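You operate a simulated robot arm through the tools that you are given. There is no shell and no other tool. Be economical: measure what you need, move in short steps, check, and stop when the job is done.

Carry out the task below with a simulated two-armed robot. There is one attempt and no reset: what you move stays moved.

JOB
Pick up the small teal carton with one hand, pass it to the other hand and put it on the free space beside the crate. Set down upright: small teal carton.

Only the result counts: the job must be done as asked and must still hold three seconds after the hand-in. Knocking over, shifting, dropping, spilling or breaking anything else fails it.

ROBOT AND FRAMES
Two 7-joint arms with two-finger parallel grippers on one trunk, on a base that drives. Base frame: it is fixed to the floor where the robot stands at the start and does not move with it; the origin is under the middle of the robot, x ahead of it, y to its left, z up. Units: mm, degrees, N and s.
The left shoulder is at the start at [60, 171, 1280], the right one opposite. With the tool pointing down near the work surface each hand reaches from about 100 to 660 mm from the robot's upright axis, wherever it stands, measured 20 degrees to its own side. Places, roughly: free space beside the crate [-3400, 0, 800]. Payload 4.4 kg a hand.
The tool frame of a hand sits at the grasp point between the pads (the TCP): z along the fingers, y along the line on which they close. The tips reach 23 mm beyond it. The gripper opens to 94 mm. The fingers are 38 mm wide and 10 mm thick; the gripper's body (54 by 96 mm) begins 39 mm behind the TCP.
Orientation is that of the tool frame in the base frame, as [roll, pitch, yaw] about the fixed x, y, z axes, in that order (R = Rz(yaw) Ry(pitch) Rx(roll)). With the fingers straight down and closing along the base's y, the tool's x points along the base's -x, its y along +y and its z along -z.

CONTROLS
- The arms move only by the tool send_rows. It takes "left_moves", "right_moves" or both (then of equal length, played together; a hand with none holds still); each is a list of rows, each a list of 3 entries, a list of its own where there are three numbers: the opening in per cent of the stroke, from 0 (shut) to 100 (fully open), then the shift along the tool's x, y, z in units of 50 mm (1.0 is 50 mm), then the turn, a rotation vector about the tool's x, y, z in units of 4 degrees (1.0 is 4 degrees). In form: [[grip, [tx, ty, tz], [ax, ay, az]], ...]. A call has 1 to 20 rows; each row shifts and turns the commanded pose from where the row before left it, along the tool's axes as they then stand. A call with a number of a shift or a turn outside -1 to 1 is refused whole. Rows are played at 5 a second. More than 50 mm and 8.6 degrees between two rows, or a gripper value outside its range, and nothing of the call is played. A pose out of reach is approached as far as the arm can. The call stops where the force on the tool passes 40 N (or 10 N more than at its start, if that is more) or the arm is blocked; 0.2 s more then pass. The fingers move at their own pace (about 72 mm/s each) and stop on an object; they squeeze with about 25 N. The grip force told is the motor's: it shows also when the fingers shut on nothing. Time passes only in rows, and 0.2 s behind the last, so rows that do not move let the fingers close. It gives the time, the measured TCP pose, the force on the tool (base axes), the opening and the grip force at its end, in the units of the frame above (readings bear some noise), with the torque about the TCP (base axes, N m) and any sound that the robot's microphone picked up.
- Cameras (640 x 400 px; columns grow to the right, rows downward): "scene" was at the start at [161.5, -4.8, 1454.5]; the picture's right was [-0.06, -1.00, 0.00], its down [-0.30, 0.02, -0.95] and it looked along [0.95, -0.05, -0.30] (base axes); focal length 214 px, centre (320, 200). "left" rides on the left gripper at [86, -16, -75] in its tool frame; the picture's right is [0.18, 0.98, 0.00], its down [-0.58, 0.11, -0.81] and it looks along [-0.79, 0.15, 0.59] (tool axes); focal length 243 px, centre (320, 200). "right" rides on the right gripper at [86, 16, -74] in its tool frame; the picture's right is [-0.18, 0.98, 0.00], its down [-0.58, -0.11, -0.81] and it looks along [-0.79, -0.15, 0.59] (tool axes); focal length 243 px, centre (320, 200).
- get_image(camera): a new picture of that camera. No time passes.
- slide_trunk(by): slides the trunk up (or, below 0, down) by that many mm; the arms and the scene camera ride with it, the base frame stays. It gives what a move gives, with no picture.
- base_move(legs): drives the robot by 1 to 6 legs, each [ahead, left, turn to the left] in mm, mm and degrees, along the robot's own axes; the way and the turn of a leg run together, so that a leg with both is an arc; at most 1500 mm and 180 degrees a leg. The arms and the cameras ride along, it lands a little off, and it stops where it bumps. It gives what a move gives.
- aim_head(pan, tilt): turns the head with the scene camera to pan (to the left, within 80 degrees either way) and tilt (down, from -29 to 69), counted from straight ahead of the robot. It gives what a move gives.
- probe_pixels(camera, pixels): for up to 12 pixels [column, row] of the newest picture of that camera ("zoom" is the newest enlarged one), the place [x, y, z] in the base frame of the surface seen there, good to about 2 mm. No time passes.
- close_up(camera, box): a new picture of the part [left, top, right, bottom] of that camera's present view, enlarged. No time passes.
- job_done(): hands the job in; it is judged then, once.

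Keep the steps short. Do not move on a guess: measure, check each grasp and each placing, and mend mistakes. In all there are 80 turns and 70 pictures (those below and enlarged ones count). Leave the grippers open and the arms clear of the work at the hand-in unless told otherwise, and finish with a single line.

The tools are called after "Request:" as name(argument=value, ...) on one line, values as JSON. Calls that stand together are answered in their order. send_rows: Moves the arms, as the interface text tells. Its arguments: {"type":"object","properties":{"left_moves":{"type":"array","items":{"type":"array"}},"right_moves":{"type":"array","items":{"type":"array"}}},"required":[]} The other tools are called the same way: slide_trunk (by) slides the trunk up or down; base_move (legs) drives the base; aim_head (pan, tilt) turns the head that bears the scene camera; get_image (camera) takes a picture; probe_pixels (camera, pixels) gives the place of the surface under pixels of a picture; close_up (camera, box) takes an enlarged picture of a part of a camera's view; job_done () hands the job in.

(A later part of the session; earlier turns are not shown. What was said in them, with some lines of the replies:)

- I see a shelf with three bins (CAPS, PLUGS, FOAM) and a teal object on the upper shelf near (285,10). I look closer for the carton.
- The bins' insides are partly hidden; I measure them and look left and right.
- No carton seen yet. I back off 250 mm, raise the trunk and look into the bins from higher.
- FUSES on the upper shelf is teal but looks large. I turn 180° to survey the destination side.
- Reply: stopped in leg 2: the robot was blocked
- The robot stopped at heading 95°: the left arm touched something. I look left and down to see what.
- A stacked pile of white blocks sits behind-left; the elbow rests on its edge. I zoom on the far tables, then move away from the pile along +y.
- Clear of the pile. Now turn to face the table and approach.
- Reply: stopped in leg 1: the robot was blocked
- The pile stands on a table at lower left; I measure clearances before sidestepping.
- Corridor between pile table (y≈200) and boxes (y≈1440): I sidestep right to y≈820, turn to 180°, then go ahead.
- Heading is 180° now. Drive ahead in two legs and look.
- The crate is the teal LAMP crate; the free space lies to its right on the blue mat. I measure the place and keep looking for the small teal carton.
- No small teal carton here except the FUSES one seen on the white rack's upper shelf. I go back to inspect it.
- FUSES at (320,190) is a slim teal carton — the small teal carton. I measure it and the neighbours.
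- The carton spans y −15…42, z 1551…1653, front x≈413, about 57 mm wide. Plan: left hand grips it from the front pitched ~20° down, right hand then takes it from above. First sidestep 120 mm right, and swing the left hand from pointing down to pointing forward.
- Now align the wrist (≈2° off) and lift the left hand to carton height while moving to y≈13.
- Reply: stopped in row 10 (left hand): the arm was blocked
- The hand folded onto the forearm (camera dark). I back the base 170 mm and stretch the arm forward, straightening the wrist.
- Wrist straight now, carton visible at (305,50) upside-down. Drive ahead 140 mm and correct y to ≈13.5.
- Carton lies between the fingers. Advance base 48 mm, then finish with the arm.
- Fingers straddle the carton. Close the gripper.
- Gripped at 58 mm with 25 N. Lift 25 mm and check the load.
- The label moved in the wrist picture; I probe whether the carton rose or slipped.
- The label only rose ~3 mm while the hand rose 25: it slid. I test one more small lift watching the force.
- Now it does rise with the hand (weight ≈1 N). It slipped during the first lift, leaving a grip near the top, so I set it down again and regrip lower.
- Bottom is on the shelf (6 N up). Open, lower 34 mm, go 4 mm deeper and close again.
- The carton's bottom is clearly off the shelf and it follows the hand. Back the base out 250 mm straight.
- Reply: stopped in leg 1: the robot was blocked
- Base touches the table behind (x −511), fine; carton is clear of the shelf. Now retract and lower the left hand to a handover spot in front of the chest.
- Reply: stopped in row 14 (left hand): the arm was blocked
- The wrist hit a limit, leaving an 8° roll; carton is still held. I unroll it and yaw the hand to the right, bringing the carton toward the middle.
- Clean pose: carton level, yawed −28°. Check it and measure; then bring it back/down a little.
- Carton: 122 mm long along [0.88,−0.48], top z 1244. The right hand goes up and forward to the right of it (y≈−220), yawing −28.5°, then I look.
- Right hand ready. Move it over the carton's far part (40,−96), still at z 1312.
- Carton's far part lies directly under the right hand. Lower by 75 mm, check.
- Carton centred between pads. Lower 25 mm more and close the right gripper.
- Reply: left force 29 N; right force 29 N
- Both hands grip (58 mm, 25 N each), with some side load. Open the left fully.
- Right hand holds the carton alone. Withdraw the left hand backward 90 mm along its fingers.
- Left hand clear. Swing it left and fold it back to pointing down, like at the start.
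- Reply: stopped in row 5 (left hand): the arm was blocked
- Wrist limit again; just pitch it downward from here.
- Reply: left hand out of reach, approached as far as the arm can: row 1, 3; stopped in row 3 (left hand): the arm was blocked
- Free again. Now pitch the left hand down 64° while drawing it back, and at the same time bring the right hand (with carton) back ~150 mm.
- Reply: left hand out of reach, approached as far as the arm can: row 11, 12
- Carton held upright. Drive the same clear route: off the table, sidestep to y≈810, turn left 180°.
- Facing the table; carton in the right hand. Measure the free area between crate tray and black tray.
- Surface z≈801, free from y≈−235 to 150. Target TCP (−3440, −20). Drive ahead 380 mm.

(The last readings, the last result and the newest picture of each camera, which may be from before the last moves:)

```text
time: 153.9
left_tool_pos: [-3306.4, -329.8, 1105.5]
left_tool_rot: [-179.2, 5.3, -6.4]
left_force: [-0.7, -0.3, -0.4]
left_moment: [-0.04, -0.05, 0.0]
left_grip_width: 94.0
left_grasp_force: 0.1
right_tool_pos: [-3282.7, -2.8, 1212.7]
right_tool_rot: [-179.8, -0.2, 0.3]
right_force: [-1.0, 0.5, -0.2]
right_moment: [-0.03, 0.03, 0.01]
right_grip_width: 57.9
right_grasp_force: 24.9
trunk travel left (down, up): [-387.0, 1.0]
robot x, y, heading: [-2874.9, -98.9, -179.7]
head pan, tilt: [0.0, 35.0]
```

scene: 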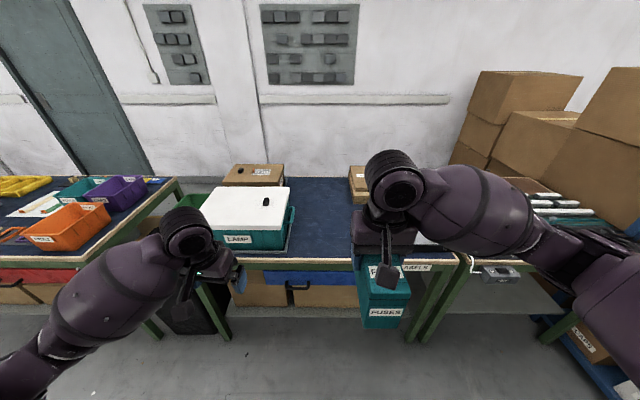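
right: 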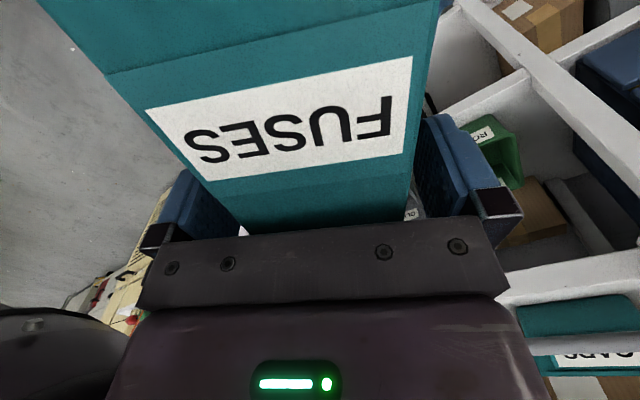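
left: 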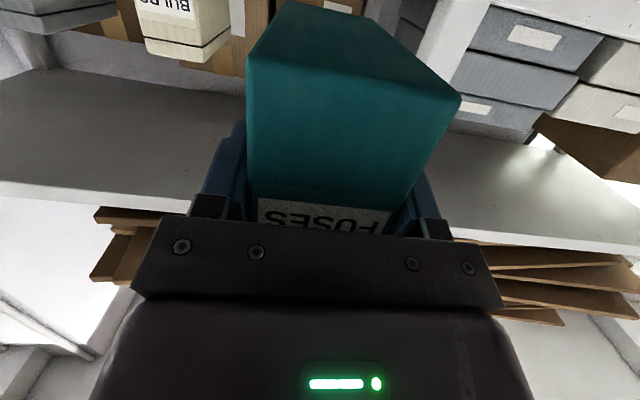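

Request:
send_rows(right_moves=[[0, [-0.45, 0.05, 0.6], [0, 0, 0]], [0, [-0.45, 0.05, 0.6], [0, 0, 0]], [0, [-0.45, 0.05, 0.6], [0, 0, 0]], [0, [-0.45, 0.05, 0.6], [0, 0, 0]], [0, [-0.45, 0.05, 0.6], [0, 0, 0]], [0, [-0.45, 0.05, 0.6], [0, 0, 0]], [0, [-0.44, 0.04, 0.6], [0, 0, 0]], [0, [0, 0, 0.5], [0, 0, 0]], [0, [0, 0, 0.5], [0, 0, 0]], [0, [0, 0, 0], [0, 0, 0]]])

Request:
aim_head(pan=-8, tilt=48)

Request:
get_image(camera="scene")

```text
time: 156.1
left_tool_pos: [-3306.4, -330.1, 1105.4]
left_tool_rot: [-179.1, 5.3, -6.4]
left_force: [0.1, 0.2, 0.8]
left_moment: [0.01, 0.01, -0.02]
left_grip_width: 94.1
left_grasp_force: 0.1
right_tool_pos: [-3437.8, -20.8, 952.6]
right_tool_rot: [180.0, 0.0, 0.4]
right_force: [0.6, -0.6, 0.4]
right_moment: [0.02, 0.05, 0.0]
right_grip_width: 58.1
right_grasp_force: 25.2
trunk travel left (down, up): [-387.0, 1.0]
robot x, y, heading: [-2875.7, -103.0, -179.6]
head pan, tilt: [0.0, 35.0]
```

```text
time: 156.9
left_tool_pos: [-3306.1, -330.8, 1105.5]
left_tool_rot: [-179.2, 5.3, -6.3]
left_force: [0.5, -1.0, -0.3]
left_moment: [-0.04, 0.05, 0.0]
left_grip_width: 94.3
left_grasp_force: 0.0
right_tool_pos: [-3437.7, -20.9, 952.7]
right_tool_rot: [-180.0, -0.1, 0.3]
right_force: [0.0, 0.0, -0.9]
right_moment: [0.0, 0.0, -0.01]
right_grip_width: 58.2
right_grasp_force: 25.0
trunk travel left (down, up): [-387.0, 1.0]
robot x, y, heading: [-2877.6, -100.2, -179.4]
head pan, tilt: [-8.0, 48.0]
```

```text
16 pictures are left
```

scene: 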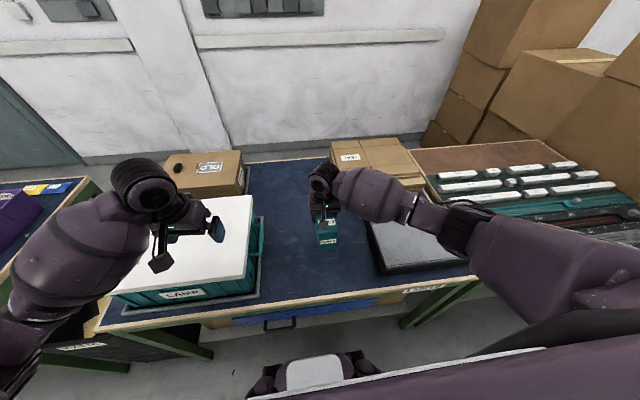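

Request:
close_up(camera="scene", box=[280, 190, 376, 250])

Request:
probe_pixels(camera="zoom", pixels=[[250, 310], [365, 300], [252, 370], [365, 360], [300, 345], [200, 380], [420, 380], [310, 250], [310, 290]])

```text
6.67 times, centred on (328, 220) of scene
```

zoom: 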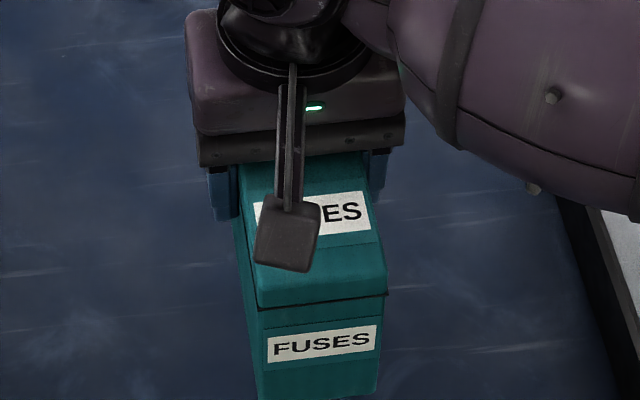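

```text
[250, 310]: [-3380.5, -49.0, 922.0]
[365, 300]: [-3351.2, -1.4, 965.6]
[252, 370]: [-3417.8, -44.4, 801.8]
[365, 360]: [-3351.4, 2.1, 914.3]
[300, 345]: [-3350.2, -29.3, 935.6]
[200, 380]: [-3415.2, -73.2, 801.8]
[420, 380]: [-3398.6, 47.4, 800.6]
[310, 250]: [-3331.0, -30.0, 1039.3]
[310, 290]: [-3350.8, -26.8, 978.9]
```

Front face is vertical (x≈−3351 throughout). Lower to ~5 mm above the table, then in small steps till contact.

Request:
send_rows(right_moves=[[0, [0, 0, 0.4], [0, 0, 0]], [0, [0, 0, 0.4], [0, 0, 0]], [0, [0, 0, 0.4], [0, 0, 0]], [0, [0, 0, 0.2], [0, 0, 0]], [0, [0, 0, 0.08], [0, 0, 0]], [0, [0, 0, 0.04], [0, 0, 0]], [0, [0, 0, 0], [0, 0, 0]]])

```text
time: 158.5
left_tool_pos: [-3306.8, -328.9, 1105.6]
left_tool_rot: [-179.2, 5.3, -6.4]
left_force: [-0.3, -0.1, 0.0]
left_moment: [0.0, 0.0, 0.01]
left_grip_width: 94.1
left_grasp_force: 0.1
right_tool_pos: [-3437.9, -19.1, 875.6]
right_tool_rot: [-179.8, -0.1, 0.4]
right_force: [0.6, 0.4, 0.5]
right_moment: [-0.01, 0.04, -0.01]
right_grip_width: 57.8
right_grasp_force: 24.3
trunk travel left (down, up): [-387.0, 1.0]
robot x, y, heading: [-2875.5, -103.6, -179.6]
head pan, tilt: [-8.0, 48.0]
```

Request:
send_rows(right_moves=[[0, [0, 0, 0.03], [0, 0, 0]], [0, [0, 0, 0.02], [0, 0, 0]], [0, [0, 0, 0.02], [0, 0, 0]], [0, [0, 0, 0], [0, 0, 0]]])

```text
time: 159.5
left_tool_pos: [-3306.5, -329.0, 1107.0]
left_tool_rot: [-179.2, 5.3, -6.4]
left_force: [-0.8, 0.3, 0.4]
left_moment: [0.0, 0.01, 0.01]
left_grip_width: 93.9
left_grasp_force: 0.0
right_tool_pos: [-3438.2, -20.3, 873.7]
right_tool_rot: [179.9, 0.0, 0.4]
right_force: [-2.7, 2.8, 7.6]
right_moment: [0.02, 0.67, -0.06]
right_grip_width: 57.9
right_grasp_force: 25.3
trunk travel left (down, up): [-387.0, 1.0]
robot x, y, heading: [-2875.1, -95.9, -179.6]
head pan, tilt: [-8.0, 48.0]
```

Contact: 7.6 N up. Open the right gripper and let it settle.

Request:
send_rows(right_moves=[[65, [0, 0, 0], [0, 0, 0]], [80, [0, 0, 0], [0, 0, 0]], [100, [0, 0, 0], [0, 0, 0]], [100, [0, 0, 0], [0, 0, 0]], [100, [0, 0, 0], [0, 0, 0]]])

Request:
get_image(camera="right")

```text
time: 160.7
left_tool_pos: [-3306.6, -329.7, 1105.0]
left_tool_rot: [-179.1, 5.3, -6.4]
left_force: [0.3, 0.6, -1.0]
left_moment: [-0.02, 0.0, -0.01]
left_grip_width: 93.9
left_grasp_force: 0.0
right_tool_pos: [-3437.2, -19.1, 872.7]
right_tool_rot: [-179.9, 0.0, 0.5]
right_force: [-0.1, -0.6, 0.3]
right_moment: [0.0, 0.03, -0.01]
right_grip_width: 93.9
right_grasp_force: 0.1
trunk travel left (down, up): [-387.0, 1.0]
robot x, y, heading: [-2876.1, -96.8, -179.4]
head pan, tilt: [-8.0, 48.0]
```

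```text
14 pictures are left
```

right: 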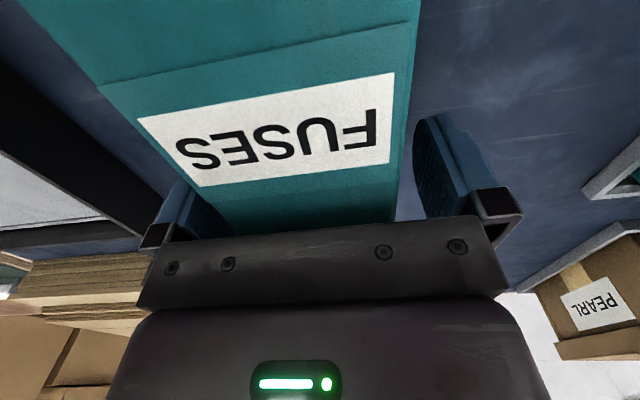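

Carton stands free between the pads. Lift the hand straight up.

Request:
send_rows(right_moves=[[100, [0, 0, -0.2], [0, 0, 0]], [100, [0, 0, -0.4], [0, 0, 0]], [100, [0, 0, -0.6], [0, 0, 0]], [100, [0, 0, -0.8], [0, 0, 0]], [100, [0, 0, -0.8], [0, 0, 0]], [100, [0, 0, -0.8], [0, 0, 0]], [100, [0, 0, -0.8], [0, 0, 0]], [100, [0, 0, 0], [0, 0, 0]]])

Request:
base_move(legs=[[-300, 0, 0]])

Request:
get_image(camera="scene")

```text
time: 162.5
left_tool_pos: [-3307.5, -330.0, 1105.9]
left_tool_rot: [-179.2, 5.3, -6.3]
left_force: [-0.6, -0.8, 0.3]
left_moment: [-0.02, 0.01, -0.01]
left_grip_width: 94.1
left_grasp_force: 0.1
right_tool_pos: [-3435.2, -19.2, 1092.4]
right_tool_rot: [-179.9, 0.0, 0.4]
right_force: [0.2, 0.1, -0.8]
right_moment: [-0.02, -0.06, 0.01]
right_grip_width: 94.0
right_grasp_force: 0.3
trunk travel left (down, up): [-387.0, 1.0]
robot x, y, heading: [-2874.1, -101.6, -179.6]
head pan, tilt: [-8.0, 48.0]
```

```text
time: 164.6
left_tool_pos: [-3000.1, -325.3, 1106.0]
left_tool_rot: [-179.2, 5.4, -6.7]
left_force: [0.8, -0.2, 0.7]
left_moment: [0.01, 0.01, 0.01]
left_grip_width: 94.1
left_grasp_force: 0.0
right_tool_pos: [-3126.9, -13.4, 1092.2]
right_tool_rot: [-179.9, 0.1, -0.1]
right_force: [-0.2, 0.6, -0.3]
right_moment: [0.01, -0.03, 0.01]
right_grip_width: 94.1
right_grasp_force: 0.0
trunk travel left (down, up): [-387.0, 1.0]
robot x, y, heading: [-2568.1, -95.1, 179.9]
head pan, tilt: [-8.0, 48.0]
```

```text
13 pictures are left
```

scene: 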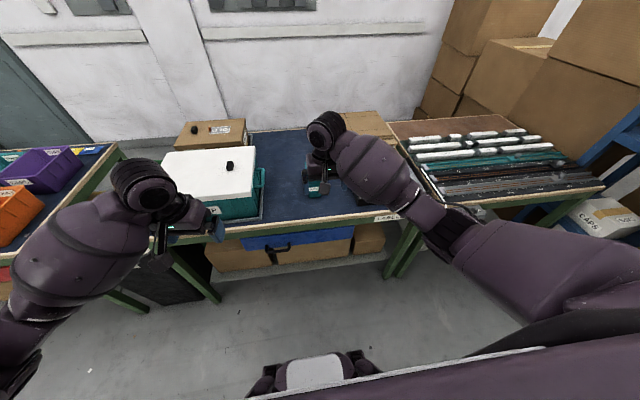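

Request:
close_up(camera="scene", box=[250, 140, 378, 220])

Request:
close_up(camera="right", box=[0, 0, 640, 400])

```text
5.00 times, centred on (314, 180) of scene
```

zoom: 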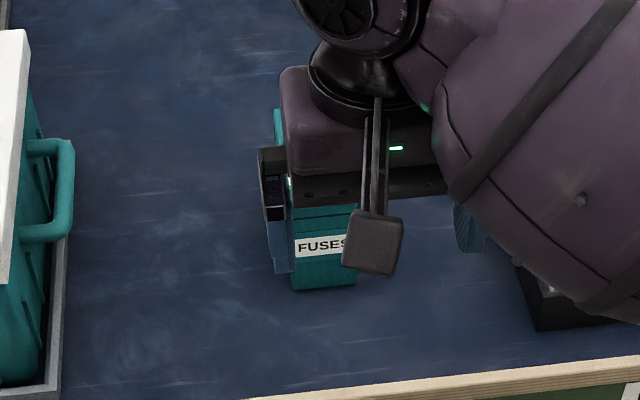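

```text
1.00 times, centred on (320, 200) of right (not enlarged: the box is as wide or as high as the picture)
```

zoom: 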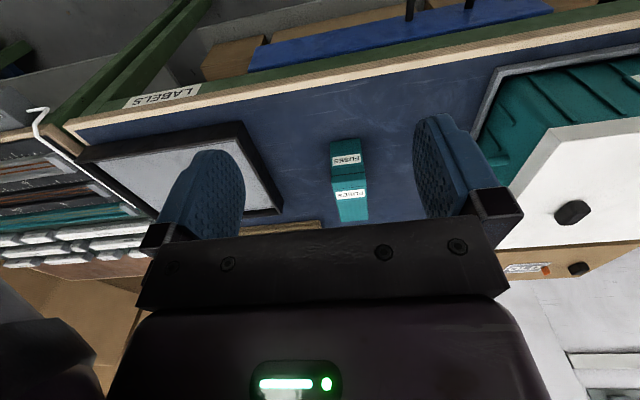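

The carton stands upright on the mat beside the crate, both grippers are open and both arms are clear of it. I hand the job in.

Request:
job_done()

```text
The job is handed in.
```

The small teal carton (FUSES) was picked up with the left hand, passed to the right, and set down upright in the free space beside the LAMP crate; the robot bumped three times while driving (once or twice against the white block pile, once against a table), and I saw nothing knocked over.
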